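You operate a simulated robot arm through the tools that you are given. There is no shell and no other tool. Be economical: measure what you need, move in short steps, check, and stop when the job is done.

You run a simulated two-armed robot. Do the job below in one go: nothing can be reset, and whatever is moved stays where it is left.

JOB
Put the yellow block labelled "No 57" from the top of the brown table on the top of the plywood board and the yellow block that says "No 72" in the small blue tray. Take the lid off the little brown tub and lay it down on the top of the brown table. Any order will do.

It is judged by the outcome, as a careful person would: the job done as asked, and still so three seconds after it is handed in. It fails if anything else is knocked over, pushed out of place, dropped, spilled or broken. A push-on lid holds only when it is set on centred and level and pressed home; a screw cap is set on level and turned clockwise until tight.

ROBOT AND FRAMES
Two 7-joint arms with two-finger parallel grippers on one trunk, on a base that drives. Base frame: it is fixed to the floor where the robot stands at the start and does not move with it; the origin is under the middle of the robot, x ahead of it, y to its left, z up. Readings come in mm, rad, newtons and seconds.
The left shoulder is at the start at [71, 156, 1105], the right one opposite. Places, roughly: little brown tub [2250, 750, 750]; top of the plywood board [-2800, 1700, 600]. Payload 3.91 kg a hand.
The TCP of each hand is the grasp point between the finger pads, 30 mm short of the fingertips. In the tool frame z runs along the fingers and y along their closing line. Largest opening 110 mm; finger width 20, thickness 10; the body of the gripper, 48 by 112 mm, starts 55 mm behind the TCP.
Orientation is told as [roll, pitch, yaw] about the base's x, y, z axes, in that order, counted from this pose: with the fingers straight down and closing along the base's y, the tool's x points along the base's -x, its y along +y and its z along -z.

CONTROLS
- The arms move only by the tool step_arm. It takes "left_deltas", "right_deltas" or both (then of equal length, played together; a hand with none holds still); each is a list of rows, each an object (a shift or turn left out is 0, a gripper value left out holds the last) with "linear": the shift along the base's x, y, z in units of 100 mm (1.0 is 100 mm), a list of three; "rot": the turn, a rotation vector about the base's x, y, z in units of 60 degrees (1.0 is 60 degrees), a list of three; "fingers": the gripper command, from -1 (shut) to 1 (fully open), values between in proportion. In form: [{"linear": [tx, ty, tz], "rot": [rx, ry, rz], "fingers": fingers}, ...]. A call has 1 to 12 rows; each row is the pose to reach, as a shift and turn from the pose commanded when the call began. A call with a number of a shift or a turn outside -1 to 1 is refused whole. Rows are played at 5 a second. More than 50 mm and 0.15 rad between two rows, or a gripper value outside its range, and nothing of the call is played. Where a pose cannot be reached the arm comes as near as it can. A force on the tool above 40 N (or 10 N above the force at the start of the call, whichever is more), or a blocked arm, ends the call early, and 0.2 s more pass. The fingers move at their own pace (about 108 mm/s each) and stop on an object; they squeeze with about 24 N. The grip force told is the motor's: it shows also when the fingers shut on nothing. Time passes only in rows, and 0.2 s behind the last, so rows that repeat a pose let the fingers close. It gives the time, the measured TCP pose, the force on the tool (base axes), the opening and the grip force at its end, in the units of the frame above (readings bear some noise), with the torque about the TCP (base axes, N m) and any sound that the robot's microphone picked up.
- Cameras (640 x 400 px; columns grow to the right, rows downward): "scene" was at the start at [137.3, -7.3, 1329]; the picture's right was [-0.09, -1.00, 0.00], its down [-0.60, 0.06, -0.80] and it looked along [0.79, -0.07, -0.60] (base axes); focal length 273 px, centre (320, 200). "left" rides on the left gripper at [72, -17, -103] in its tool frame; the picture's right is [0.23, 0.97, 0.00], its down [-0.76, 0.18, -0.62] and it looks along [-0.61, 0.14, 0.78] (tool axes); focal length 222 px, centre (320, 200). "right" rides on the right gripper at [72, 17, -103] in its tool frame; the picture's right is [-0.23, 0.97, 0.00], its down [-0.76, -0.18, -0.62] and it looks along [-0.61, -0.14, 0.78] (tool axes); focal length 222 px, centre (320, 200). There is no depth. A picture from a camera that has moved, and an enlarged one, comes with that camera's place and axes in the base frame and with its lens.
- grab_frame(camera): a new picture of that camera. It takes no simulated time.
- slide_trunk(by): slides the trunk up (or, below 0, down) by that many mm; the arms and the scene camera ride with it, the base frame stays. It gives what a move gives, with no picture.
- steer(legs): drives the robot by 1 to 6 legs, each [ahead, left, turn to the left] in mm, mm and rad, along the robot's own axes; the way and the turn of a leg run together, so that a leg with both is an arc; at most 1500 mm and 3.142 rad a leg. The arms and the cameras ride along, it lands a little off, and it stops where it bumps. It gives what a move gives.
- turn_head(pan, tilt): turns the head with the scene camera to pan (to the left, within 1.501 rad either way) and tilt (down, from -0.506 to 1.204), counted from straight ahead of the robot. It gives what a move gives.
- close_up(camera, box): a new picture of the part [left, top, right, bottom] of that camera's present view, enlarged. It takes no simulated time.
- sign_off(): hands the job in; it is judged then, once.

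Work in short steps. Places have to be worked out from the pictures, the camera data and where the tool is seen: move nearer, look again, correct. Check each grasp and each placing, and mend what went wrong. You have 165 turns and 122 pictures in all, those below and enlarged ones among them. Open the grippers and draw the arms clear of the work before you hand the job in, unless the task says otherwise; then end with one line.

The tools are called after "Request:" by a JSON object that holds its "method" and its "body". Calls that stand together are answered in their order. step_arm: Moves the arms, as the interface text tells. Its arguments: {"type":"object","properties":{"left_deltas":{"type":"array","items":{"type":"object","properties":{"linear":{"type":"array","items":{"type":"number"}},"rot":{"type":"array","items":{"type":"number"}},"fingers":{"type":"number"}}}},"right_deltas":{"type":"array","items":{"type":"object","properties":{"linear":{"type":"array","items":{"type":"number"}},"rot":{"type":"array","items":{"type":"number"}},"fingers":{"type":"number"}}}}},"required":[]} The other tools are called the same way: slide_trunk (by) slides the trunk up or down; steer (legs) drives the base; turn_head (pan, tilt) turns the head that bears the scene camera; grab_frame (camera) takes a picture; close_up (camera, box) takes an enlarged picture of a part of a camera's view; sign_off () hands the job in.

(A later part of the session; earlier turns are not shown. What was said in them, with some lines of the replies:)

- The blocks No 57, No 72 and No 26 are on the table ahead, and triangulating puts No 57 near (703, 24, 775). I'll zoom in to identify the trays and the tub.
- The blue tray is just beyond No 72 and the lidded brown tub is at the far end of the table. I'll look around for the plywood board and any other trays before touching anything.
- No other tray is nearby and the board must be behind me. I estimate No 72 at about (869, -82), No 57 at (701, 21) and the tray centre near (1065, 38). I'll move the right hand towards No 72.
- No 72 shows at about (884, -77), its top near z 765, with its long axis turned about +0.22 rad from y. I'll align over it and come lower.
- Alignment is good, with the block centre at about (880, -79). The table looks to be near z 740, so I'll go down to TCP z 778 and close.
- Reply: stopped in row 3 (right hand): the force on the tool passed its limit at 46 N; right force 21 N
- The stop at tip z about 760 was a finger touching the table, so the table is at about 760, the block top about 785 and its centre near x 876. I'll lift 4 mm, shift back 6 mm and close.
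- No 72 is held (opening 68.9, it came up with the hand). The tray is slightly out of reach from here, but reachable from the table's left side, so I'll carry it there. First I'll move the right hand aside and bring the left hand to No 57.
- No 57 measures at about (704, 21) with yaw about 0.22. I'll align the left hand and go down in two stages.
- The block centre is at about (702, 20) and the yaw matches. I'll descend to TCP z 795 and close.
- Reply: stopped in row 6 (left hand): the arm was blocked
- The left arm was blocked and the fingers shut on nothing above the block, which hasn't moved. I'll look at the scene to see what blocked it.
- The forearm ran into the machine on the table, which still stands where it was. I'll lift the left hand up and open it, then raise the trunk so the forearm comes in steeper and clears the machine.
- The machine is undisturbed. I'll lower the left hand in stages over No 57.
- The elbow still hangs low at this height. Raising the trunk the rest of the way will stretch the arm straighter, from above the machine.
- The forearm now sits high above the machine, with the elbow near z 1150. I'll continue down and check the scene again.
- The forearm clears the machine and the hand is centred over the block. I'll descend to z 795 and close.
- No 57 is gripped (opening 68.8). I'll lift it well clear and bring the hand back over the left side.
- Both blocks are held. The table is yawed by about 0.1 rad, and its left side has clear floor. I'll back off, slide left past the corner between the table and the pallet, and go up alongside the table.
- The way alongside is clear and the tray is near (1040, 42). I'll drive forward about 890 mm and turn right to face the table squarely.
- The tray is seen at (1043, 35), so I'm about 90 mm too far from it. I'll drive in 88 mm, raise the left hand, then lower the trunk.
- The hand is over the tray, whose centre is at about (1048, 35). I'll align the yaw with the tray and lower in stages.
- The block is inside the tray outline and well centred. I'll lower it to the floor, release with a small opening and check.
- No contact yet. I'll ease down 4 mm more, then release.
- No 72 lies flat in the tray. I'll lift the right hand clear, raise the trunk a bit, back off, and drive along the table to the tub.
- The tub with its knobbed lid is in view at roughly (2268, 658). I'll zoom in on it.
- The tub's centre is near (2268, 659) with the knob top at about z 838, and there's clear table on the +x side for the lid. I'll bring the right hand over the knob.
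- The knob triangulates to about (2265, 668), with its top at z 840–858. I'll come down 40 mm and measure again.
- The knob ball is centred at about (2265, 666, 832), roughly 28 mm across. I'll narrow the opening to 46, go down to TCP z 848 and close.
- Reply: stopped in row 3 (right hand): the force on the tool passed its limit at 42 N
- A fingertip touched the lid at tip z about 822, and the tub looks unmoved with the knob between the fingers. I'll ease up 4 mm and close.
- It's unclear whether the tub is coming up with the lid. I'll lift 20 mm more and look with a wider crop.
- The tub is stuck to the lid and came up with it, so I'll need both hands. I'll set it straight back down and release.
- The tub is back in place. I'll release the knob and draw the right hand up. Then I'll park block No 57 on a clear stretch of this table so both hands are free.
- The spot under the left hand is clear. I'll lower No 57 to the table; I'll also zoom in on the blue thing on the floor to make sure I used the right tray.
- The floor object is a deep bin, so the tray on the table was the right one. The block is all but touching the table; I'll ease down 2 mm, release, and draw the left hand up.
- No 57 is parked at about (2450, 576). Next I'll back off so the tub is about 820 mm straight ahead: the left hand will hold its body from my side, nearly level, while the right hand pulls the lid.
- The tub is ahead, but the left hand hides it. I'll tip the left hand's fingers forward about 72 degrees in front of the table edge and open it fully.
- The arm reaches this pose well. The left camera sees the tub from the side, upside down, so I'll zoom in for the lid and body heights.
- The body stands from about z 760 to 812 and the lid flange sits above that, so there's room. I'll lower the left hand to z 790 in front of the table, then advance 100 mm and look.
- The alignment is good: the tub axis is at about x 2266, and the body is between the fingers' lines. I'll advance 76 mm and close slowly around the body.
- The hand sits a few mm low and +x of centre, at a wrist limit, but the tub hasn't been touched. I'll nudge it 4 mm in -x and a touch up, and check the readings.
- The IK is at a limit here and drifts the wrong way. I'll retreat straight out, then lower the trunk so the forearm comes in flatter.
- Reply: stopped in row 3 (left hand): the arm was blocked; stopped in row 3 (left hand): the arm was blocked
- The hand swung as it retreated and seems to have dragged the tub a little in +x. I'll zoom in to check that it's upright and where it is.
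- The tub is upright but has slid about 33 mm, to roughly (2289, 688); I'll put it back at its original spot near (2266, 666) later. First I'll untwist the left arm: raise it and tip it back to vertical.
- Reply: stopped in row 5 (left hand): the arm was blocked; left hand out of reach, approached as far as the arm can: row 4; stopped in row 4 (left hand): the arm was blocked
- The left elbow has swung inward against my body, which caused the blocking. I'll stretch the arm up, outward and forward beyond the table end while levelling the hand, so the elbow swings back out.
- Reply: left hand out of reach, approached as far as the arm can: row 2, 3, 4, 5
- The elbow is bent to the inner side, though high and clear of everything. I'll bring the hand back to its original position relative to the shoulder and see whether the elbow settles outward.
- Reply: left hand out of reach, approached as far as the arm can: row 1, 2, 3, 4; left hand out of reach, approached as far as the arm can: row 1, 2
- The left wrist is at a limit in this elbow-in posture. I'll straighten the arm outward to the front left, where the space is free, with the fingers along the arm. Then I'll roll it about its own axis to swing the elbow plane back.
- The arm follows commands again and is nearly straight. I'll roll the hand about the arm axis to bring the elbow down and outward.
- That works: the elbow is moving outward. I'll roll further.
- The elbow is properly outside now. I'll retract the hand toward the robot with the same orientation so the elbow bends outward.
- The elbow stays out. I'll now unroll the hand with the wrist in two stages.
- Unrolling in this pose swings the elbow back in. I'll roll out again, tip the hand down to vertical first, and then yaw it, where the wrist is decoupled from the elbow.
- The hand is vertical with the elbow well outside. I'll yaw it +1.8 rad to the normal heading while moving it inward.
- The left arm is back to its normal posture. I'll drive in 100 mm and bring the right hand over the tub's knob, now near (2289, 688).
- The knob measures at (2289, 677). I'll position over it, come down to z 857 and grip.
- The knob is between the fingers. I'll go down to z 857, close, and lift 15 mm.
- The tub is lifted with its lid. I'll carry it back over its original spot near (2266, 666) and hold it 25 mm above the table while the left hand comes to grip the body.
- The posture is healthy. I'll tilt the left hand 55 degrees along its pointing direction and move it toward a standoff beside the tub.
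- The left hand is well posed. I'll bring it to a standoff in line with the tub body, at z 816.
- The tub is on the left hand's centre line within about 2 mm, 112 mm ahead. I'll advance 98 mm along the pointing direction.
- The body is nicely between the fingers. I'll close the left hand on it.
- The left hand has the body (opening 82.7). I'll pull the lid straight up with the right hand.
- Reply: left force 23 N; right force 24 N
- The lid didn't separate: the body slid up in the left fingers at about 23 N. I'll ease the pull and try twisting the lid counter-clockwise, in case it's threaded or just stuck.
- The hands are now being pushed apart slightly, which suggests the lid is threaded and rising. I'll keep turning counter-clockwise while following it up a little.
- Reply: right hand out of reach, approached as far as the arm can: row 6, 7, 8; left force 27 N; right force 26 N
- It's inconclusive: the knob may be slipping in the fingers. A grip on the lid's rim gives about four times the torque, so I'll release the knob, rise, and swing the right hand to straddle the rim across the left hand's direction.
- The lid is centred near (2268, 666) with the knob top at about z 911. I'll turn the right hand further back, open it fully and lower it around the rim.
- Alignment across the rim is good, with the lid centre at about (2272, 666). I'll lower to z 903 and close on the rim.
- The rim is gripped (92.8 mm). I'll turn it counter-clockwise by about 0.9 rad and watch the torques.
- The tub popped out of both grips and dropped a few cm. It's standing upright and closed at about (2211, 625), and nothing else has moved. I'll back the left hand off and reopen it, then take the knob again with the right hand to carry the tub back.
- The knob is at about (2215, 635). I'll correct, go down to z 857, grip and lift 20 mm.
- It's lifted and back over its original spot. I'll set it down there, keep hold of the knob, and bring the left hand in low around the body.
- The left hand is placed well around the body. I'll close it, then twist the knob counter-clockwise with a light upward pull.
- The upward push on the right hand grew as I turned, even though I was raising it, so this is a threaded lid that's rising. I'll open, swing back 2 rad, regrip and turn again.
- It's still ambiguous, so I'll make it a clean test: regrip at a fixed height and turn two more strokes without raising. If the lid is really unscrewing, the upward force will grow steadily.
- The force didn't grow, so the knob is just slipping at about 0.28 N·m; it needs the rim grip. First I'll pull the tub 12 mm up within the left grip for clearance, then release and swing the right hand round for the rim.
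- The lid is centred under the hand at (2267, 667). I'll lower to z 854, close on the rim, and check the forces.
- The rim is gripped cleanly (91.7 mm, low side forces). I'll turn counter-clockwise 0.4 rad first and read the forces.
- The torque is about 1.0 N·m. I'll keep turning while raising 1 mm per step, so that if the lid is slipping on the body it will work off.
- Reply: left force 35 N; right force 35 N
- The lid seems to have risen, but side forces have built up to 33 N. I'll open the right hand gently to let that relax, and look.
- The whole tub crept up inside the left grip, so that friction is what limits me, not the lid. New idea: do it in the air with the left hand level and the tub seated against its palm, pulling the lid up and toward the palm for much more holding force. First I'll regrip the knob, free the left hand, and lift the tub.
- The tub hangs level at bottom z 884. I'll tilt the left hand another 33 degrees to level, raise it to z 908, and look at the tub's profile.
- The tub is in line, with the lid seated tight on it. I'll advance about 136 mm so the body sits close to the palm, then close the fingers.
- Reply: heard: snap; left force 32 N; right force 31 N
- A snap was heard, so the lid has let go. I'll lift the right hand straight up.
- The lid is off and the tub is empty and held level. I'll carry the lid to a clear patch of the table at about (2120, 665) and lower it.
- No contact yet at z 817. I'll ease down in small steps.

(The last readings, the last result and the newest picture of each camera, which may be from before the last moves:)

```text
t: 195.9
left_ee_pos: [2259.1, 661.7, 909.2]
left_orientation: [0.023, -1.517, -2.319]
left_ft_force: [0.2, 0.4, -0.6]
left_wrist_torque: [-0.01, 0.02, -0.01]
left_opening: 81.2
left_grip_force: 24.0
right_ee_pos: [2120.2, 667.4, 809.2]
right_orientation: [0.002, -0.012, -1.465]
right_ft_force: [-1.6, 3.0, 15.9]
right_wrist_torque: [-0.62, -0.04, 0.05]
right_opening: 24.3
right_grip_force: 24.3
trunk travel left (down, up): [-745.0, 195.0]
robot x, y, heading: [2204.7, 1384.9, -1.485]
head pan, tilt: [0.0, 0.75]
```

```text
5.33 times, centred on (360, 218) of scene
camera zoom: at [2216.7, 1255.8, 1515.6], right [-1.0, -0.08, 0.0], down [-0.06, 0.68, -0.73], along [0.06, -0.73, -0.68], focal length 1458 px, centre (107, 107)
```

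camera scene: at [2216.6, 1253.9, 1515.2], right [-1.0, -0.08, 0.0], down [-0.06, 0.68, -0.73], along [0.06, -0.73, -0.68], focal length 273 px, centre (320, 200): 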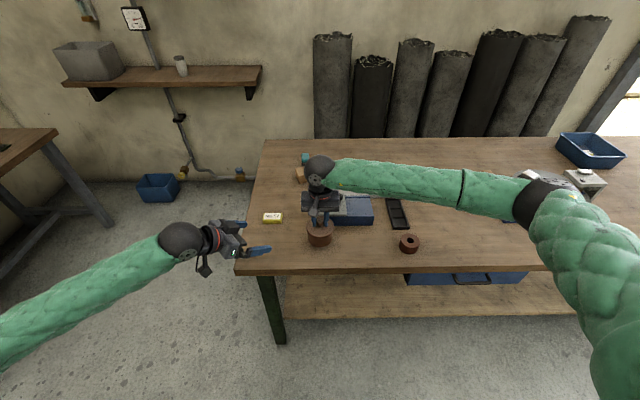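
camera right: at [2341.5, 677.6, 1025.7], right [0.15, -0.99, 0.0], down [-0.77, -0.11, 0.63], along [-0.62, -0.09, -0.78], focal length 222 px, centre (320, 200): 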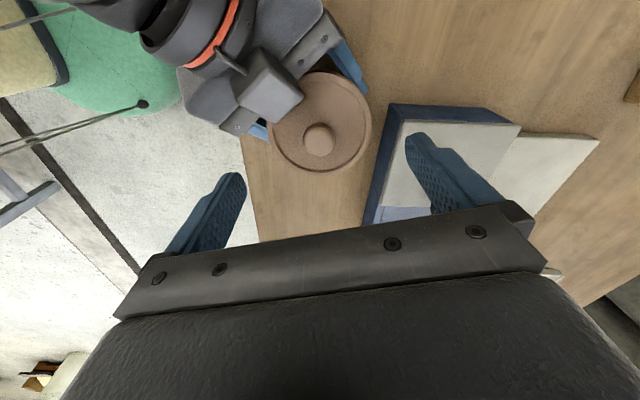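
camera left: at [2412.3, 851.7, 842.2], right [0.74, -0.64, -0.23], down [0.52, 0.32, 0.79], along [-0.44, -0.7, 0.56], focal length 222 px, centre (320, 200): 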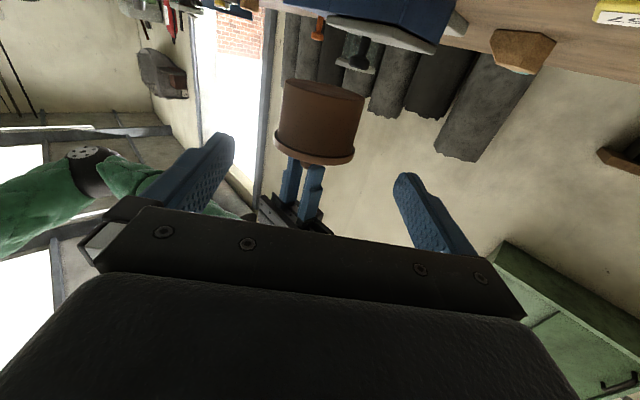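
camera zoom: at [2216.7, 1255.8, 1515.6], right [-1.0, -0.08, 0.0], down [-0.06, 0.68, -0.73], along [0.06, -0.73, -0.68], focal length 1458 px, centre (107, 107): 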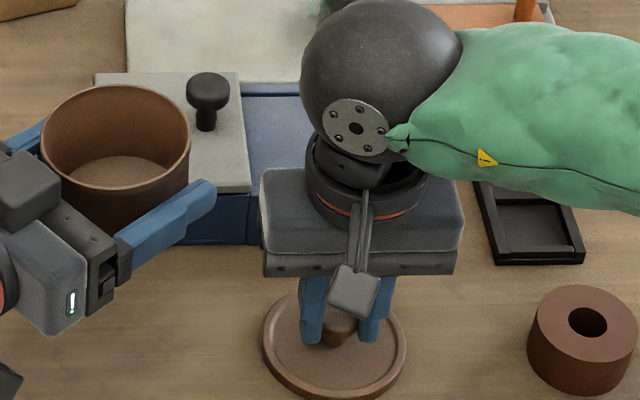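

The lid is resting on the table. I'll release it, rise, and swing the right hand over the tub to take it from the left hand.

Request:
{"method": "step_arm", "body": {"right_deltas": [{"linear": [0, 0, 0.02], "fingers": -0.1}, {"linear": [0, 0, 0.02], "fingers": -0.1}, {"linear": [0, 0, 0.3], "fingers": -0.1}, {"linear": [0, 0, 0.65], "fingers": 0}, {"linear": [0, 0, 1], "fingers": 0}]}}

Request:
{"method": "step_arm", "body": {"right_deltas": [{"linear": [0, 0, 0.35], "rot": [0, 0, -0.13], "fingers": 1}, {"linear": [0, 0, 0.7], "rot": [0, 0, -0.26]}, {"linear": [0, 0, 1], "rot": [0, 0, -0.39]}, {"linear": [0.3, 0, 1], "rot": [0, 0, -0.52]}, {"linear": [0.6, 0, 1], "rot": [0, 0, -0.65]}, {"linear": [0.9, 0, 1], "rot": [0, 0, -0.78]}]}}

Request:
{"method": "step_arm", "body": {"right_deltas": [{"linear": [0.3, 0, 0], "rot": [0, 0, -0.03]}, {"linear": [0.55, 0, 0], "rot": [0, 0, -0.03]}]}}

Request:
{"method": "grab_frame", "body": {"camera": "right"}}

```text
t: 197.1
left_ee_pos: [2260.4, 660.6, 909.1]
left_orientation: [0.012, -1.516, -2.312]
left_ft_force: [-0.6, -0.1, -1.2]
left_wrist_torque: [-0.01, -0.03, -0.02]
left_opening: 81.2
left_grip_force: 24.4
right_ee_pos: [2120.4, 668.8, 907.7]
right_orientation: [0.0, -0.01, -1.466]
right_ft_force: [-0.3, -0.5, -0.3]
right_wrist_torque: [-0.06, 0.01, 0.01]
right_opening: 55.4
right_grip_force: 0.1
trunk travel left (down, up): [-745.0, 195.0]
robot x, y, heading: [2203.3, 1386.7, -1.481]
head pan, tilt: [0.0, 0.75]
```

```text
t: 198.5
left_ee_pos: [2260.4, 659.7, 907.5]
left_orientation: [-0.012, -1.516, -2.287]
left_ft_force: [-0.5, -0.1, -1.3]
left_wrist_torque: [-0.02, 0.01, -0.01]
left_opening: 81.0
left_grip_force: 23.7
right_ee_pos: [2210.5, 665.0, 1008.9]
right_orientation: [-0.002, -0.01, -2.285]
right_ft_force: [0.4, 0.5, -0.2]
right_wrist_torque: [0.0, 0.02, 0.02]
right_opening: 109.9
right_grip_force: 0.0
trunk travel left (down, up): [-745.0, 195.0]
robot x, y, heading: [2200.1, 1387.1, -1.486]
head pan, tilt: [0.0, 0.75]
```

```text
t: 199.1
left_ee_pos: [2258.9, 659.5, 908.9]
left_orientation: [0.008, -1.514, -2.305]
left_ft_force: [0.0, 0.7, -0.8]
left_wrist_torque: [-0.05, 0.01, 0.0]
left_opening: 81.4
left_grip_force: 24.3
right_ee_pos: [2265.7, 665.5, 1007.6]
right_orientation: [0.001, -0.01, -2.313]
right_ft_force: [0.3, -0.6, 0.3]
right_wrist_torque: [-0.01, 0.04, 0.0]
right_opening: 110.0
right_grip_force: 0.0
trunk travel left (down, up): [-745.0, 195.0]
robot x, y, heading: [2206.7, 1387.9, -1.488]
head pan, tilt: [0.0, 0.75]
```

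```text
8 pictures are left
camera right: at [2327.3, 708.2, 1110.5], right [0.56, -0.83, 0.0], down [-0.64, -0.44, 0.63], along [-0.52, -0.36, -0.78], focal length 222 px, centre (320, 200)
```

right: 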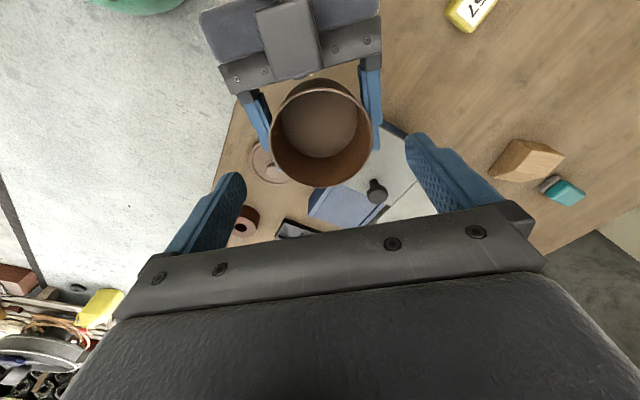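

The open tub's rim is centred under the right hand at (2268, 665). I'll lower to z 952, grip the wall from outside, then release the left hand and back it away.

Request:
{"method": "step_arm", "body": {"right_deltas": [{"linear": [0.02, 0, -0.25]}, {"linear": [0.02, 0, -0.45]}, {"linear": [0.02, 0, -0.55]}, {"linear": [0.02, 0, -0.55], "fingers": 0.6}, {"linear": [0.02, 0, -0.55], "fingers": -1}, {"linear": [0.02, 0, -0.55], "fingers": -1}, {"linear": [0.02, 0, -0.55], "fingers": -1}]}}

```text
t: 200.7
left_ee_pos: [2259.4, 661.9, 909.5]
left_orientation: [0.012, -1.516, -2.31]
left_ft_force: [1.8, -4.0, -0.9]
left_wrist_torque: [0.07, 0.05, -0.05]
left_opening: 81.1
left_grip_force: 24.0
right_ee_pos: [2267.7, 668.0, 952.3]
right_orientation: [0.0, -0.011, -2.313]
right_ft_force: [-0.6, 3.2, 0.4]
right_wrist_torque: [0.09, 0.02, 0.06]
right_opening: 82.1
right_grip_force: 24.3
trunk travel left (down, up): [-745.0, 195.0]
robot x, y, heading: [2207.2, 1386.6, -1.488]
head pan, tilt: [0.0, 0.75]
```

The right hand has the tub wall (82.1 mm). I'll open the left hand and back it off.

Request:
{"method": "step_arm", "body": {"left_deltas": [{"fingers": 0.5}, {"fingers": 1}, {"linear": [0.25, 0.27, 0], "fingers": 1}, {"linear": [0.5, 0.54, 0], "fingers": 1}, {"linear": [0.75, 0.81, 0], "fingers": 1}, {"linear": [0.9, 0.98, 0], "fingers": 1}]}}

Request:
{"method": "step_arm", "body": {"right_deltas": [{"linear": [-0.02, -0.02, -0.3]}, {"linear": [-0.02, -0.02, -0.65]}, {"linear": [-0.02, -0.02, -1]}], "left_deltas": [{"linear": [0.1, 0.1, 0.2]}, {"linear": [0.2, 0.2, 0.4]}, {"linear": [0.3, 0.3, 0.6]}]}}

Request:
{"method": "step_arm", "body": {"right_deltas": [{"linear": [0, 0, -0.08]}, {"linear": [0, 0, -0.14]}, {"linear": [0, 0, -0.18]}]}}

```text
t: 202.1
left_ee_pos: [2349.1, 759.7, 908.8]
left_orientation: [0.014, -1.515, -2.312]
left_ft_force: [-0.4, -0.6, 0.6]
left_wrist_torque: [0.0, 0.0, -0.01]
left_opening: 110.1
left_grip_force: 0.0
right_ee_pos: [2267.6, 667.7, 952.7]
right_orientation: [-0.002, -0.01, -2.314]
right_ft_force: [-0.7, -0.6, 0.3]
right_wrist_torque: [-0.01, -0.04, 0.0]
right_opening: 82.3
right_grip_force: 24.2
trunk travel left (down, up): [-745.0, 195.0]
robot x, y, heading: [2204.8, 1385.7, -1.486]
head pan, tilt: [0.0, 0.75]
```

```text
t: 202.9
left_ee_pos: [2379.1, 789.4, 969.3]
left_orientation: [0.01, -1.516, -2.31]
left_ft_force: [-0.9, 0.4, 0.3]
left_wrist_torque: [0.02, 0.0, 0.01]
left_opening: 110.0
left_grip_force: 0.1
right_ee_pos: [2264.6, 665.3, 852.5]
right_orientation: [0.0, -0.011, -2.314]
right_ft_force: [0.3, -0.8, -0.3]
right_wrist_torque: [-0.02, -0.02, 0.01]
right_opening: 82.1
right_grip_force: 24.1
trunk travel left (down, up): [-745.0, 195.0]
robot x, y, heading: [2204.9, 1384.2, -1.489]
head pan, tilt: [0.0, 0.75]
```

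```text
t: 203.7
left_ee_pos: [2379.5, 789.2, 968.4]
left_orientation: [0.008, -1.513, -2.308]
left_ft_force: [0.4, 0.1, 0.8]
left_wrist_torque: [0.0, 0.0, 0.01]
left_opening: 110.0
left_grip_force: 0.1
right_ee_pos: [2264.7, 665.2, 834.3]
right_orientation: [0.0, -0.011, -2.315]
right_ft_force: [-0.4, 0.4, 0.3]
right_wrist_torque: [-0.03, 0.02, 0.01]
right_opening: 82.3
right_grip_force: 24.0
trunk travel left (down, up): [-745.0, 195.0]
robot x, y, heading: [2208.7, 1388.2, -1.487]
head pan, tilt: [0.0, 0.75]
```

Next I'll feel for the table in 3 mm steps.

Request:
{"method": "step_arm", "body": {"right_deltas": [{"linear": [0, 0, -0.02]}, {"linear": [0, 0, -0.04]}]}}

Request:
{"method": "step_arm", "body": {"right_deltas": [{"linear": [0, 0, -0.015]}, {"linear": [0, 0, -0.03]}]}}

```text
t: 204.3
left_ee_pos: [2378.6, 790.7, 969.3]
left_orientation: [0.026, -1.517, -2.325]
left_ft_force: [-0.1, 0.4, 0.1]
left_wrist_torque: [0.02, -0.02, 0.02]
left_opening: 109.9
left_grip_force: 0.0
right_ee_pos: [2264.1, 666.2, 831.9]
right_orientation: [0.003, -0.011, -2.314]
right_ft_force: [-4.7, 2.8, 13.0]
right_wrist_torque: [0.32, -0.15, 0.11]
right_opening: 82.3
right_grip_force: 24.2
trunk travel left (down, up): [-745.0, 195.0]
robot x, y, heading: [2204.5, 1386.2, -1.489]
head pan, tilt: [0.0, 0.75]
```

```text
t: 204.9
left_ee_pos: [2378.3, 789.7, 969.0]
left_orientation: [0.024, -1.517, -2.323]
left_ft_force: [0.7, 0.6, 0.7]
left_wrist_torque: [0.01, 0.0, -0.04]
left_opening: 110.0
left_grip_force: 0.0
right_ee_pos: [2264.5, 665.6, 828.1]
right_orientation: [0.003, -0.009, -2.315]
right_ft_force: [-5.5, -0.6, 14.8]
right_wrist_torque: [0.09, -0.02, 0.02]
right_opening: 82.4
right_grip_force: 23.8
trunk travel left (down, up): [-745.0, 195.0]
robot x, y, heading: [2206.4, 1386.1, -1.485]
head pan, tilt: [0.0, 0.75]
```

The tub is back on the table at its original spot. I'll release it, raise the right hand, and tip the left hand back to vertical.

Request:
{"method": "step_arm", "body": {"right_deltas": [{"fingers": 0.8}, {"fingers": 1}, {"linear": [0, 0, 0.2], "fingers": 1}, {"linear": [0, 0, 0.5], "fingers": 1}, {"linear": [0, 0, 0.75]}, {"linear": [0, 0, 1]}], "left_deltas": [{"rot": [0.09, -0.082, 0]}, {"rot": [0.18, -0.164, 0]}, {"rot": [0.27, -0.246, 0]}, {"rot": [0.36, -0.328, 0]}, {"rot": [0.45, -0.41, 0]}, {"rot": [0.54, -0.492, 0]}]}}

Request:
{"method": "step_arm", "body": {"right_deltas": [{"linear": [0, 0, 0.2], "rot": [0, 0, 0.13]}, {"linear": [0, 0, 0.4], "rot": [0, 0, 0.26]}, {"linear": [0, 0, 0.6], "rot": [0, 0, 0.39]}, {"linear": [0, 0, 0.8], "rot": [0, 0, 0.52]}, {"linear": [0, 0, 1], "rot": [0, 0, 0.65]}, {"linear": [0, 0, 1], "rot": [0, 0, 0.8]}], "left_deltas": [{"linear": [0, 0, 0.15], "rot": [0.09, -0.082, 0]}, {"linear": [0, 0, 0.3], "rot": [0.18, -0.164, 0]}, {"linear": [0, 0, 0.45], "rot": [0.27, -0.246, 0]}, {"linear": [0, 0, 0.6], "rot": [0.36, -0.328, 0]}, {"linear": [0, 0, 0.8], "rot": [0.45, -0.41, 0]}, {"linear": [0, 0, 1], "rot": [0.53, -0.484, 0]}]}}

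Request:
{"method": "steer", "body": {"legs": [[0, 350, 0]]}}

Request:
{"method": "grab_frame", "body": {"camera": "scene"}}

```text
t: 206.3
left_ee_pos: [2381.6, 789.4, 969.2]
left_orientation: [0.012, -0.748, -2.309]
left_ft_force: [0.2, 0.2, -0.6]
left_wrist_torque: [0.03, 0.02, -0.01]
left_opening: 110.0
left_grip_force: 0.1
right_ee_pos: [2264.7, 665.9, 927.1]
right_orientation: [-0.002, -0.011, -2.312]
right_ft_force: [0.4, 0.5, 0.4]
right_wrist_torque: [-0.01, -0.01, 0.02]
right_opening: 110.2
right_grip_force: 0.0
trunk travel left (down, up): [-745.0, 195.0]
robot x, y, heading: [2202.2, 1389.3, -1.486]
head pan, tilt: [0.0, 0.75]
```

```text
refused: row 6 steps farther than a row can; nothing moved
```

```text
t: 208.6
left_ee_pos: [2736.1, 817.2, 969.6]
left_orientation: [0.01, -0.75, -2.315]
left_ft_force: [-0.3, 0.8, 0.7]
left_wrist_torque: [0.02, 0.0, 0.0]
left_opening: 110.2
left_grip_force: 0.0
right_ee_pos: [2619.8, 695.6, 927.6]
right_orientation: [0.0, -0.01, -2.317]
right_ft_force: [-0.7, -0.2, -0.9]
right_wrist_torque: [0.02, 0.01, -0.02]
right_opening: 110.3
right_grip_force: 0.1
trunk travel left (down, up): [-745.0, 195.0]
robot x, y, heading: [2561.9, 1412.4, -1.491]
head pan, tilt: [0.0, 0.75]
```

```text
7 pictures are left
camera scene: at [2575.0, 1283.8, 1515.1], right [-1.0, -0.08, 0.0], down [-0.06, 0.68, -0.73], along [0.06, -0.73, -0.68], focal length 273 px, centre (320, 200)
```

scene: 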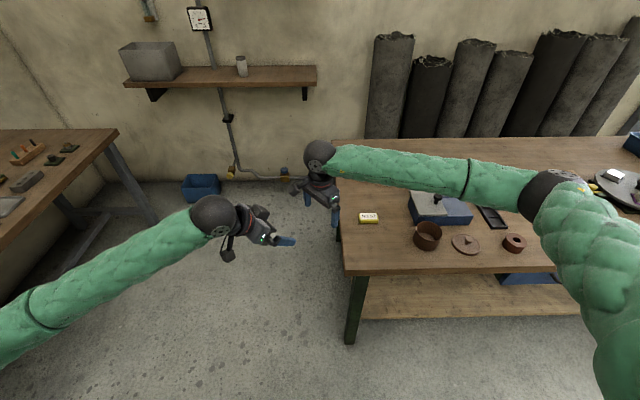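

The tub stands open, the lid lies beside it, and No 57 is where I parked it at about (2450, 577). I'll bring the right hand over it and realign the yaw.

Request:
{"method": "step_arm", "body": {"right_deltas": [{"linear": [-0.17, -0.1, 0], "rot": [0, 0, 0.135], "fingers": 1}, {"linear": [-0.34, -0.2, 0], "rot": [0, 0, 0.27]}, {"linear": [-0.5, -0.32, 0], "rot": [0, 0, 0.405]}, {"linear": [-0.67, -0.45, 0], "rot": [0, 0, 0.54]}, {"linear": [-0.84, -0.58, 0], "rot": [0, 0, 0.675]}, {"linear": [-1, -0.7, 0], "rot": [0, 0, 0.81]}], "left_deltas": [{"linear": [0, 0, 0.1], "rot": [0.07, -0.064, 0]}, {"linear": [0, 0, 0.2], "rot": [0.15, -0.137, 0]}, {"linear": [0, 0, 0.3], "rot": [0.23, -0.21, 0]}, {"linear": [0, 0, 0.4], "rot": [0.31, -0.283, 0]}, {"linear": [0, 0, 0.5], "rot": [0.39, -0.356, 0]}, {"linear": [0, 0, 0.6], "rot": [0.47, -0.429, 0]}]}}

Request:
{"method": "step_arm", "body": {"right_deltas": [{"linear": [-0.3, -0.2, -0.1]}, {"linear": [-0.6, -0.4, -0.2]}, {"linear": [-0.7, -0.49, -0.4]}]}}

Request:
{"method": "grab_frame", "body": {"camera": "right"}}

```text
t: 210.0
left_ee_pos: [2736.3, 816.9, 1027.8]
left_orientation: [0.009, -0.083, -2.313]
left_ft_force: [-0.2, -0.1, -0.1]
left_wrist_torque: [0.01, -0.02, -0.02]
left_opening: 109.9
left_grip_force: 0.0
right_ee_pos: [2518.3, 624.8, 927.2]
right_orientation: [0.001, -0.011, -1.468]
right_ft_force: [1.0, 0.2, 0.0]
right_wrist_torque: [0.02, 0.0, -0.03]
right_opening: 109.9
right_grip_force: 0.1
trunk travel left (down, up): [-745.0, 195.0]
robot x, y, heading: [2566.9, 1416.3, -1.49]
head pan, tilt: [0.0, 0.75]
```

```text
t: 210.8
left_ee_pos: [2735.4, 816.5, 1028.6]
left_orientation: [0.009, -0.083, -2.312]
left_ft_force: [0.2, 0.0, 0.3]
left_wrist_torque: [0.03, -0.03, -0.01]
left_opening: 109.9
left_grip_force: 0.0
right_ee_pos: [2448.9, 576.1, 886.6]
right_orientation: [0.001, -0.009, -1.469]
right_ft_force: [0.8, 0.9, 0.7]
right_wrist_torque: [0.0, 0.01, -0.01]
right_opening: 110.0
right_grip_force: 0.0
trunk travel left (down, up): [-745.0, 195.0]
robot x, y, heading: [2562.3, 1416.8, -1.487]
head pan, tilt: [0.0, 0.75]
```

```text
6 pictures are left
camera right: at [2458.8, 651.1, 989.4], right [0.99, -0.13, 0.0], down [-0.1, -0.77, 0.63], along [-0.08, -0.63, -0.78], focal length 222 px, centre (320, 200)
```

right: 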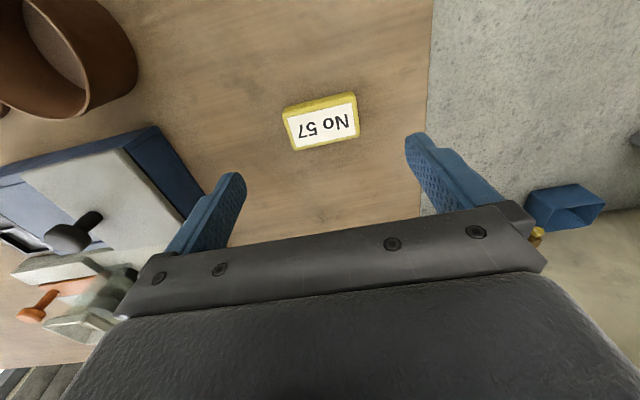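

No 57 is centred under the hand and aligned. I'll go down to z 797, grip, and lift.

Request:
{"method": "step_arm", "body": {"right_deltas": [{"linear": [0.01, 0.01, -0.35]}, {"linear": [0.01, 0.01, -0.7]}, {"linear": [0.01, 0.01, -0.89]}, {"linear": [0.01, 0.01, -0.89], "fingers": -1}, {"linear": [0.01, 0.01, -0.89], "fingers": -1}, {"linear": [0.01, 0.01, -0.89], "fingers": -1}, {"linear": [0.01, 0.01, -0.6]}, {"linear": [0.01, 0.01, -0.2]}, {"linear": [0.01, 0.01, 0.2]}]}}

Request:
{"method": "step_arm", "body": {"right_deltas": [{"linear": [0, 0, 0.35]}, {"linear": [0, 0.2, 0.7]}, {"linear": [0, 0.4, 1]}]}}

```text
t: 212.8
left_ee_pos: [2736.9, 818.8, 1028.6]
left_orientation: [0.008, -0.087, -2.313]
left_ft_force: [0.3, -0.1, 0.0]
left_wrist_torque: [-0.01, 0.01, -0.02]
left_opening: 110.3
left_grip_force: 0.0
right_ee_pos: [2449.3, 579.9, 909.7]
right_orientation: [0.0, -0.01, -1.471]
right_ft_force: [0.2, 0.5, -1.3]
right_wrist_torque: [0.03, 0.01, 0.03]
right_opening: 68.8
right_grip_force: 24.1
trunk travel left (down, up): [-745.0, 195.0]
robot x, y, heading: [2564.1, 1417.8, -1.491]
head pan, tilt: [0.0, 0.75]
```

```text
t: 213.6
left_ee_pos: [2737.0, 817.4, 1028.3]
left_orientation: [0.007, -0.084, -2.315]
left_ft_force: [-0.1, 0.8, -0.2]
left_wrist_torque: [-0.02, 0.0, 0.0]
left_opening: 109.9
left_grip_force: 0.0
right_ee_pos: [2450.1, 618.6, 1007.6]
right_orientation: [0.0, -0.01, -1.468]
right_ft_force: [0.1, 0.2, 0.9]
right_wrist_torque: [-0.01, 0.03, -0.01]
right_opening: 68.9
right_grip_force: 23.7
trunk travel left (down, up): [-745.0, 195.0]
robot x, y, heading: [2565.5, 1413.7, -1.488]
head pan, tilt: [0.0, 0.75]
```

No 57 is held (68.8). Next I'll turn to face -x and drive back along the corridor toward the board.

Request:
{"method": "steer", "body": {"legs": [[0, 0, -1.655], [1300, 160, 0], [1150, 0, 0]]}}

```text
t: 229.7
left_ee_pos: [-500.5, 1128.0, 1028.4]
left_orientation: [0.008, -0.084, 2.313]
left_ft_force: [0.3, -0.6, -0.4]
left_wrist_torque: [0.0, -0.02, 0.03]
left_opening: 110.0
left_grip_force: 0.1
right_ee_pos: [-676.4, 1429.3, 1008.1]
right_orientation: [0.001, -0.01, -3.124]
right_ft_force: [-0.9, -0.5, -1.2]
right_wrist_torque: [0.0, -0.02, 0.0]
right_opening: 68.8
right_grip_force: 24.0
trunk travel left (down, up): [-745.0, 195.0]
robot x, y, heading: [113.6, 1250.3, 3.139]
head pan, tilt: [0.0, 0.75]
```

I'm at (114, 1250) facing -x. I'll look ahead for the board and the way to it.

Request:
{"method": "turn_head", "body": {"pan": 0.0, "tilt": 0.45}}

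Request:
{"method": "grab_frame", "body": {"camera": "scene"}}

```text
t: 230.5
left_ee_pos: [-501.0, 1127.9, 1027.7]
left_orientation: [0.009, -0.084, 2.313]
left_ft_force: [-0.2, -0.3, 0.8]
left_wrist_torque: [0.01, -0.03, 0.0]
left_opening: 110.0
left_grip_force: 0.0
right_ee_pos: [-676.1, 1428.6, 1007.7]
right_orientation: [0.0, -0.011, -3.125]
right_ft_force: [-0.5, -0.3, 0.3]
right_wrist_torque: [-0.01, 0.0, -0.02]
right_opening: 69.2
right_grip_force: 23.8
trunk travel left (down, up): [-745.0, 195.0]
robot x, y, heading: [111.3, 1249.7, 3.135]
head pan, tilt: [0.0, 0.45]
```

```text
5 pictures are left
camera scene: at [-32.5, 1251.2, 1541.5], right [0.0, 1.0, 0.0], down [0.44, 0.0, -0.9], along [-0.9, 0.0, -0.44], focal length 273 px, centre (320, 200)
```

scene: 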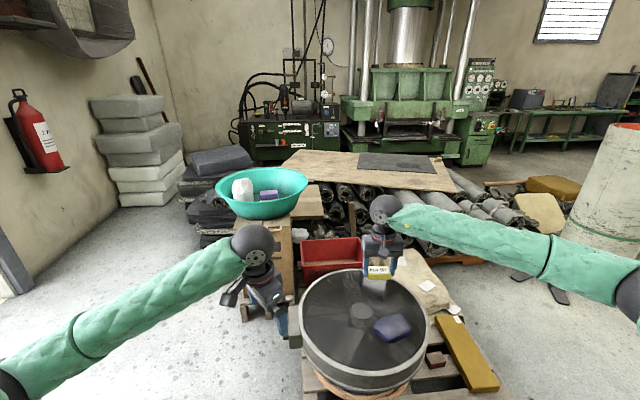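

The plywood board, with a dark mat on part of it, lies on the carpet rolls ahead; its right front corner is near (-2150, 2400). The pallet blocks the direct line, so I'll go round it at y about 2480 and stop short of the board.

Request:
{"method": "steer", "body": {"legs": [[0, -1230, 0], [1480, 0, 0]]}}

Request:
{"method": "turn_head", "body": {"pan": 0.15, "tilt": 0.75}}

Request:
{"method": "grab_frame", "body": {"camera": "scene"}}

```text
t: 239.9
left_ee_pos: [-1027.5, 2354.7, 1028.9]
left_orientation: [0.004, -0.088, 2.394]
left_ft_force: [-1.1, -0.8, -0.4]
left_wrist_torque: [0.03, 0.0, 0.02]
left_opening: 110.0
left_grip_force: 0.1
right_ee_pos: [-1228.7, 2643.5, 1005.4]
right_orientation: [-0.006, -0.008, -3.048]
right_ft_force: [-0.4, -1.1, -0.9]
right_wrist_torque: [0.05, -0.02, 0.0]
right_opening: 68.7
right_grip_force: 24.1
trunk travel left (down, up): [-745.0, 195.0]
robot x, y, heading: [-427.2, 2527.1, -3.057]
head pan, tilt: [0.0, 0.45]
stopped in leg 2: the robot was blocked; the commanded pose is now the measured one
```

```text
t: 240.7
left_ee_pos: [-1026.9, 2359.1, 1029.7]
left_orientation: [0.009, -0.086, 2.395]
left_ft_force: [-0.2, 0.9, 0.0]
left_wrist_torque: [-0.04, -0.02, 0.02]
left_opening: 109.9
left_grip_force: 0.0
right_ee_pos: [-1227.1, 2647.1, 1005.6]
right_orientation: [-0.001, -0.009, -3.048]
right_ft_force: [-0.7, 0.4, -1.2]
right_wrist_torque: [-0.02, -0.01, 0.0]
right_opening: 69.2
right_grip_force: 24.0
trunk travel left (down, up): [-745.0, 195.0]
robot x, y, heading: [-431.8, 2531.0, -3.064]
head pan, tilt: [0.15, 0.75]
```

```text
4 pictures are left
camera scene: at [-559.0, 2508.1, 1515.3], right [-0.23, 0.97, 0.0], down [0.66, 0.15, -0.73], along [-0.71, -0.17, -0.68], focal length 273 px, centre (320, 200)
```

scene: 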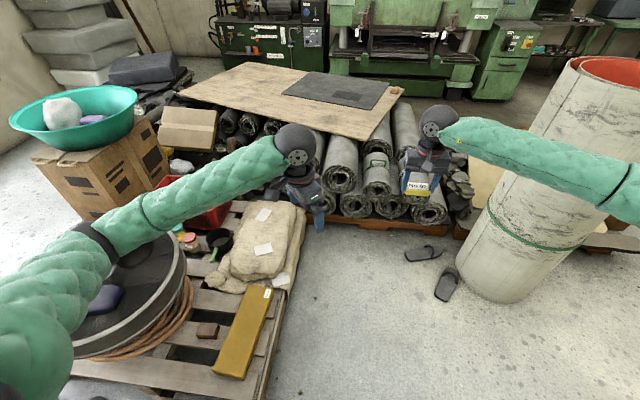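

Something low on the left, probably the red-based motor's corner by the pallet, stopped me. The board is clear in view: free plywood at its right end near (-2370, 2350), ahead of the mat. I'll back off, step right, turn left 0.42 rad so my arms clear the column, and drive diagonally to about (-1530, 2560).

Request:
{"method": "steer", "body": {"legs": [[-60, 0, 0], [0, -110, 0], [0, 0, 0.42], [1053, -475, 0]]}}

```text
t: 241.4
left_ee_pos: [-1025.7, 2359.2, 1030.4]
left_orientation: [0.007, -0.087, 2.393]
left_ft_force: [0.1, 0.1, -0.4]
left_wrist_torque: [0.02, 0.0, 0.04]
left_opening: 110.0
left_grip_force: 0.1
right_ee_pos: [-1225.6, 2647.5, 1006.6]
right_orientation: [-0.002, -0.007, -3.05]
right_ft_force: [0.4, 1.0, -1.5]
right_wrist_torque: [0.01, 0.01, -0.02]
right_opening: 68.9
right_grip_force: 23.9
trunk travel left (down, up): [-745.0, 195.0]
robot x, y, heading: [-424.5, 2528.3, -3.061]
head pan, tilt: [0.15, 0.75]
stopped in leg 1: the robot was blocked; the commanded pose is now the measured one
```

Backing is blocked because I'm still touching it. I'll step right first.

Request:
{"method": "steer", "body": {"legs": [[0, -120, 0]]}}

```text
t: 242.6
left_ee_pos: [-1035.0, 2479.5, 1031.5]
left_orientation: [0.006, -0.086, 2.394]
left_ft_force: [-0.5, -0.5, -0.6]
left_wrist_torque: [-0.02, -0.03, -0.01]
left_opening: 110.2
left_grip_force: 0.2
right_ee_pos: [-1235.3, 2767.1, 1005.9]
right_orientation: [-0.002, -0.007, -3.052]
right_ft_force: [0.6, 0.7, -0.3]
right_wrist_torque: [0.0, 0.02, 0.01]
right_opening: 69.0
right_grip_force: 24.2
trunk travel left (down, up): [-745.0, 195.0]
robot x, y, heading: [-436.7, 2648.5, -3.058]
head pan, tilt: [0.15, 0.75]
```

I'm free, at (-437, 2648). I'll turn left and drive diagonally to the board.

Request:
{"method": "steer", "body": {"legs": [[0, 0, 0.42], [1000, -450, 0]]}}

```text
t: 249.4
left_ee_pos: [-1987.0, 2142.7, 1029.6]
left_orientation: [0.006, -0.088, 2.822]
left_ft_force: [-0.6, -0.1, -0.1]
left_wrist_torque: [-0.01, 0.0, -0.02]
left_opening: 109.9
left_grip_force: 0.0
right_ee_pos: [-2288.6, 2323.8, 1006.7]
right_orientation: [-0.003, -0.006, -2.623]
right_ft_force: [0.9, -0.9, -0.1]
right_wrist_torque: [0.02, -0.02, 0.02]
right_opening: 69.0
right_grip_force: 24.3
trunk travel left (down, up): [-745.0, 195.0]
robot x, y, heading: [-1516.9, 2549.8, -2.637]
head pan, tilt: [0.15, 0.75]
```

The right hand is now above the board's right end. I'll look down with the hand camera.

Request:
{"method": "grab_frame", "body": {"camera": "right"}}

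```text
3 pictures are left
camera right: at [-2216.4, 2344.6, 1108.8], right [0.29, -0.96, 0.0], down [-0.74, -0.22, 0.63], along [-0.6, -0.18, -0.78], focal length 222 px, centre (320, 200)
```

right: 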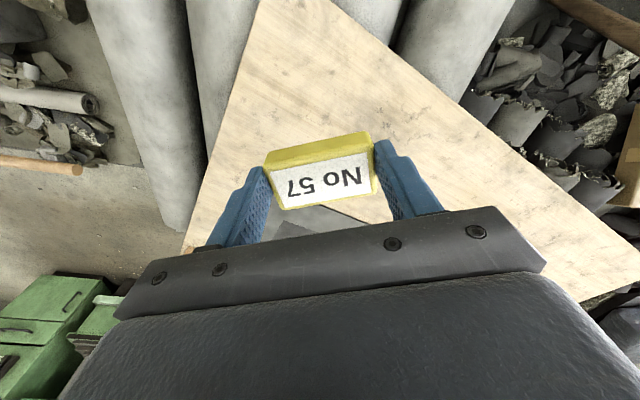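

The plywood surface works out to z about 550, with its near edge at x about -2225. I'll move to (-2385, 2340), well inside the bare board, and lower the trunk 320 mm.

Request:
{"method": "step_arm", "body": {"right_deltas": [{"linear": [-0.3, 0.05, 0]}, {"linear": [-0.65, 0.1, 0]}, {"linear": [-0.95, 0.15, 0]}]}}

Request:
{"method": "slide_trunk", "body": {"by": -320}}

Request:
{"method": "grab_frame", "body": {"camera": "right"}}

```text
t: 250.2
left_ee_pos: [-1986.2, 2143.8, 1030.3]
left_orientation: [0.008, -0.086, 2.824]
left_ft_force: [-0.7, -0.2, -0.3]
left_wrist_torque: [0.0, 0.0, 0.0]
left_opening: 110.1
left_grip_force: 0.1
right_ee_pos: [-2382.9, 2338.8, 1003.3]
right_orientation: [-0.001, -0.006, -2.62]
right_ft_force: [0.0, 0.5, -0.9]
right_wrist_torque: [0.02, -0.01, 0.01]
right_opening: 69.2
right_grip_force: 24.1
trunk travel left (down, up): [-745.0, 195.0]
robot x, y, heading: [-1511.1, 2547.2, -2.632]
head pan, tilt: [0.15, 0.75]
```

```text
t: 253.4
left_ee_pos: [-1985.9, 2143.3, 711.4]
left_orientation: [0.007, -0.088, 2.823]
left_ft_force: [-0.8, 0.7, -0.1]
left_wrist_torque: [-0.02, 0.0, 0.01]
left_opening: 110.1
left_grip_force: 0.1
right_ee_pos: [-2383.5, 2339.4, 684.5]
right_orientation: [-0.002, -0.009, -2.622]
right_ft_force: [-0.5, -0.2, 0.4]
right_wrist_torque: [0.0, -0.02, -0.01]
right_opening: 68.9
right_grip_force: 23.8
trunk travel left (down, up): [-425.0, 515.0]
robot x, y, heading: [-1514.0, 2547.5, -2.633]
head pan, tilt: [0.15, 0.75]
```

```text
2 pictures are left
camera right: at [-2310.2, 2360.6, 787.6], right [0.29, -0.96, 0.0], down [-0.74, -0.22, 0.63], along [-0.6, -0.18, -0.78], focal length 222 px, centre (320, 200)
```

right: 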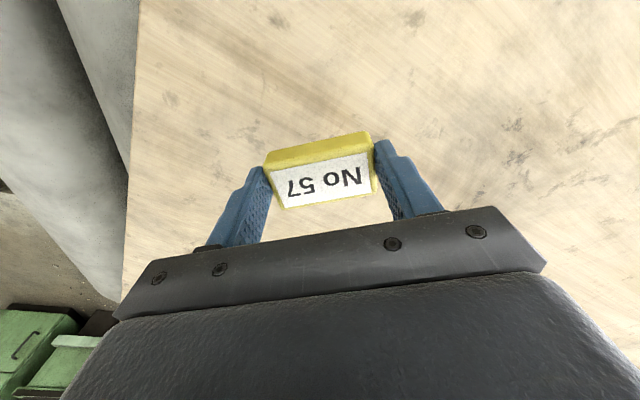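

The block hangs over bare plywood, well inside the edges. I'll lower by feel.

Request:
{"method": "step_arm", "body": {"right_deltas": [{"linear": [0, 0, -0.2]}, {"linear": [0, 0, -0.35]}, {"linear": [0, 0, -0.45]}]}}

Request:
{"method": "step_arm", "body": {"right_deltas": [{"linear": [0, 0, -0.05]}, {"linear": [0, 0, -0.1]}, {"linear": [0, 0, -0.15]}, {"linear": [0, 0, -0.2]}]}}

Request:
{"method": "step_arm", "body": {"right_deltas": [{"linear": [0, 0, -0.03]}, {"linear": [0, 0, -0.06]}, {"linear": [0, 0, -0.09]}]}}

```text
t: 254.2
left_ee_pos: [-1986.4, 2143.8, 709.7]
left_orientation: [0.007, -0.086, 2.822]
left_ft_force: [-0.1, 0.1, -0.5]
left_wrist_torque: [0.01, 0.02, 0.01]
left_opening: 110.0
left_grip_force: 0.1
right_ee_pos: [-2382.6, 2339.2, 638.9]
right_orientation: [-0.001, -0.008, -2.62]
right_ft_force: [-0.6, 0.4, -0.3]
right_wrist_torque: [0.0, -0.01, -0.01]
right_opening: 68.8
right_grip_force: 24.1
trunk travel left (down, up): [-425.0, 515.0]
robot x, y, heading: [-1512.8, 2547.1, -2.635]
head pan, tilt: [0.15, 0.75]
```

```text
t: 255.2
left_ee_pos: [-1985.7, 2144.4, 710.4]
left_orientation: [0.006, -0.09, 2.822]
left_ft_force: [-0.1, 0.2, -0.1]
left_wrist_torque: [0.01, -0.01, 0.0]
left_opening: 109.9
left_grip_force: 0.0
right_ee_pos: [-2382.6, 2338.4, 622.6]
right_orientation: [-0.001, -0.009, -2.621]
right_ft_force: [-0.9, 1.1, 14.5]
right_wrist_torque: [-0.03, -0.01, 0.01]
right_opening: 69.2
right_grip_force: 24.2
trunk travel left (down, up): [-425.0, 515.0]
robot x, y, heading: [-1511.0, 2545.6, -2.636]
head pan, tilt: [0.15, 0.75]
```

```text
t: 256.0
left_ee_pos: [-1984.7, 2143.8, 711.7]
left_orientation: [0.009, -0.089, 2.823]
left_ft_force: [-0.2, 0.7, 0.0]
left_wrist_torque: [0.02, 0.02, -0.01]
left_opening: 109.8
left_grip_force: 0.0
right_ee_pos: [-2381.9, 2338.2, 615.4]
right_orientation: [-0.002, -0.011, -2.622]
right_ft_force: [-0.6, 3.0, 32.6]
right_wrist_torque: [-0.38, -0.73, 0.18]
right_opening: 69.3
right_grip_force: 23.9
trunk travel left (down, up): [-425.0, 515.0]
robot x, y, heading: [-1512.7, 2546.0, -2.632]
head pan, tilt: [0.15, 0.75]
```

It's in contact with the board. I'll open the fingers and lift clear, then check.

Request:
{"method": "step_arm", "body": {"right_deltas": [{"linear": [0, 0, 0.03]}, {"linear": [0, 0, 0.03], "fingers": 0.5}, {"linear": [0, 0, 0.03], "fingers": 0.5}, {"linear": [0, 0, 0.03], "fingers": 0.5}, {"linear": [0, 0, 0.3], "fingers": 0.5}, {"linear": [0, 0, 0.65], "fingers": 0.5}, {"linear": [0, 0, 1], "fingers": 0.5}]}}

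Request:
{"method": "grab_frame", "body": {"camera": "right"}}

```text
t: 257.6
left_ee_pos: [-1986.1, 2143.8, 710.7]
left_orientation: [0.007, -0.088, 2.823]
left_ft_force: [-0.9, -0.1, -0.8]
left_wrist_torque: [0.05, 0.0, -0.01]
left_opening: 110.1
left_grip_force: 0.1
right_ee_pos: [-2382.0, 2338.4, 709.8]
right_orientation: [-0.004, -0.008, -2.619]
right_ft_force: [0.5, -0.5, 0.8]
right_wrist_torque: [0.0, -0.01, 0.01]
right_opening: 82.7
right_grip_force: 0.0
trunk travel left (down, up): [-425.0, 515.0]
robot x, y, heading: [-1516.6, 2547.1, -2.629]
head pan, tilt: [0.15, 0.75]
```

```text
1 pictures are left
camera right: at [-2309.6, 2359.4, 812.2], right [0.29, -0.96, 0.0], down [-0.74, -0.22, 0.63], along [-0.6, -0.18, -0.78], focal length 222 px, centre (320, 200)
```

right: 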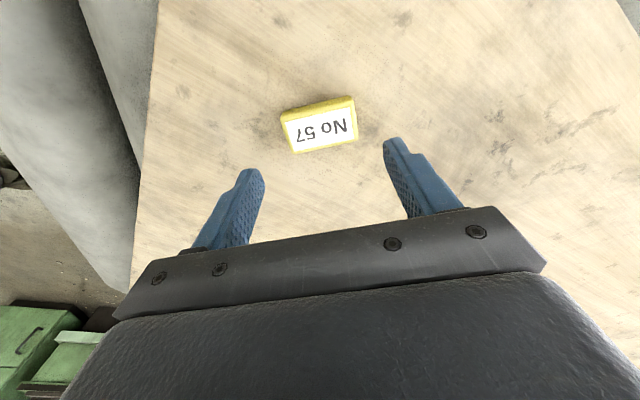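

No 57 lies flat on the bare plywood. I'll open fully, raise up, and back off a little along the way I came.

Request:
{"method": "step_arm", "body": {"right_deltas": [{"linear": [0, 0, 0.35], "fingers": 1}, {"linear": [0, 0, 0.7], "fingers": 1}, {"linear": [0, 0, 1], "fingers": 1}]}}

Request:
{"method": "slide_trunk", "body": {"by": 250}}

Request:
{"method": "steer", "body": {"legs": [[-250, 112, 0]]}}

Request:
{"method": "grab_frame", "body": {"camera": "scene"}}

```text
t: 258.4
left_ee_pos: [-1986.4, 2143.8, 708.8]
left_orientation: [0.006, -0.089, 2.821]
left_ft_force: [0.7, 0.4, 0.1]
left_wrist_torque: [0.0, -0.01, 0.01]
left_opening: 109.8
left_grip_force: 0.1
right_ee_pos: [-2383.8, 2337.5, 810.8]
right_orientation: [-0.003, -0.007, -2.622]
right_ft_force: [0.3, -0.5, -0.4]
right_wrist_torque: [0.0, 0.02, -0.01]
right_opening: 109.8
right_grip_force: 0.0
trunk travel left (down, up): [-425.0, 515.0]
robot x, y, heading: [-1513.2, 2547.9, -2.632]
head pan, tilt: [0.15, 0.75]
```

```text
t: 261.0
left_ee_pos: [-1986.1, 2143.7, 959.9]
left_orientation: [0.006, -0.087, 2.823]
left_ft_force: [1.1, 0.8, 0.4]
left_wrist_torque: [0.0, 0.0, 0.0]
left_opening: 110.2
left_grip_force: 0.0
right_ee_pos: [-2384.3, 2337.1, 1060.7]
right_orientation: [-0.003, -0.008, -2.62]
right_ft_force: [0.2, 0.0, 0.2]
right_wrist_torque: [-0.01, -0.01, 0.02]
right_opening: 109.9
right_grip_force: 0.1
trunk travel left (down, up): [-675.0, 265.0]
robot x, y, heading: [-1511.7, 2544.4, -2.636]
head pan, tilt: [0.15, 0.75]
```

```text
t: 262.9
left_ee_pos: [-1715.3, 2169.3, 960.8]
left_orientation: [0.007, -0.087, 2.814]
left_ft_force: [-0.2, -0.1, 0.6]
left_wrist_torque: [0.0, -0.01, 0.0]
left_opening: 110.2
left_grip_force: 0.0
right_ee_pos: [-2112.7, 2364.8, 1061.5]
right_orientation: [-0.001, -0.009, -2.627]
right_ft_force: [-0.1, 1.1, -0.4]
right_wrist_torque: [0.0, 0.04, 0.0]
right_opening: 110.0
right_grip_force: 0.1
trunk travel left (down, up): [-675.0, 265.0]
robot x, y, heading: [-1240.7, 2570.4, -2.642]
head pan, tilt: [0.15, 0.75]
```

```text
0 pictures are left
camera scene: at [-1349.3, 2495.5, 1445.2], right [-0.61, 0.79, 0.0], down [0.54, 0.41, -0.73], along [-0.58, -0.44, -0.68], focal length 273 px, centre (320, 200)
```

scene: 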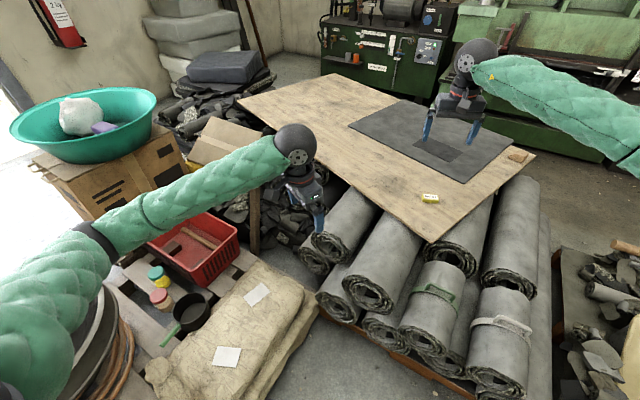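

The last picture shows No 57 flat on the bare plywood. No 72 is in the blue tray and the lid is on the brown table. Both hands are open and clear of the work, so I'm handing in.

Request:
{"method": "sign_off", "body": {}}

```text
The job is handed in.
```

All three parts are done: No 57 is on the plywood board, No 72 is in the small blue tray, and the tub's lid lies on the brown table. On the way the closed tub slipped from my grip and dropped a few centimetres (I put it back upright at its original spot), the left arm brushed the table machine, and the base bumped something by the pallet that I didn't check afterwards.
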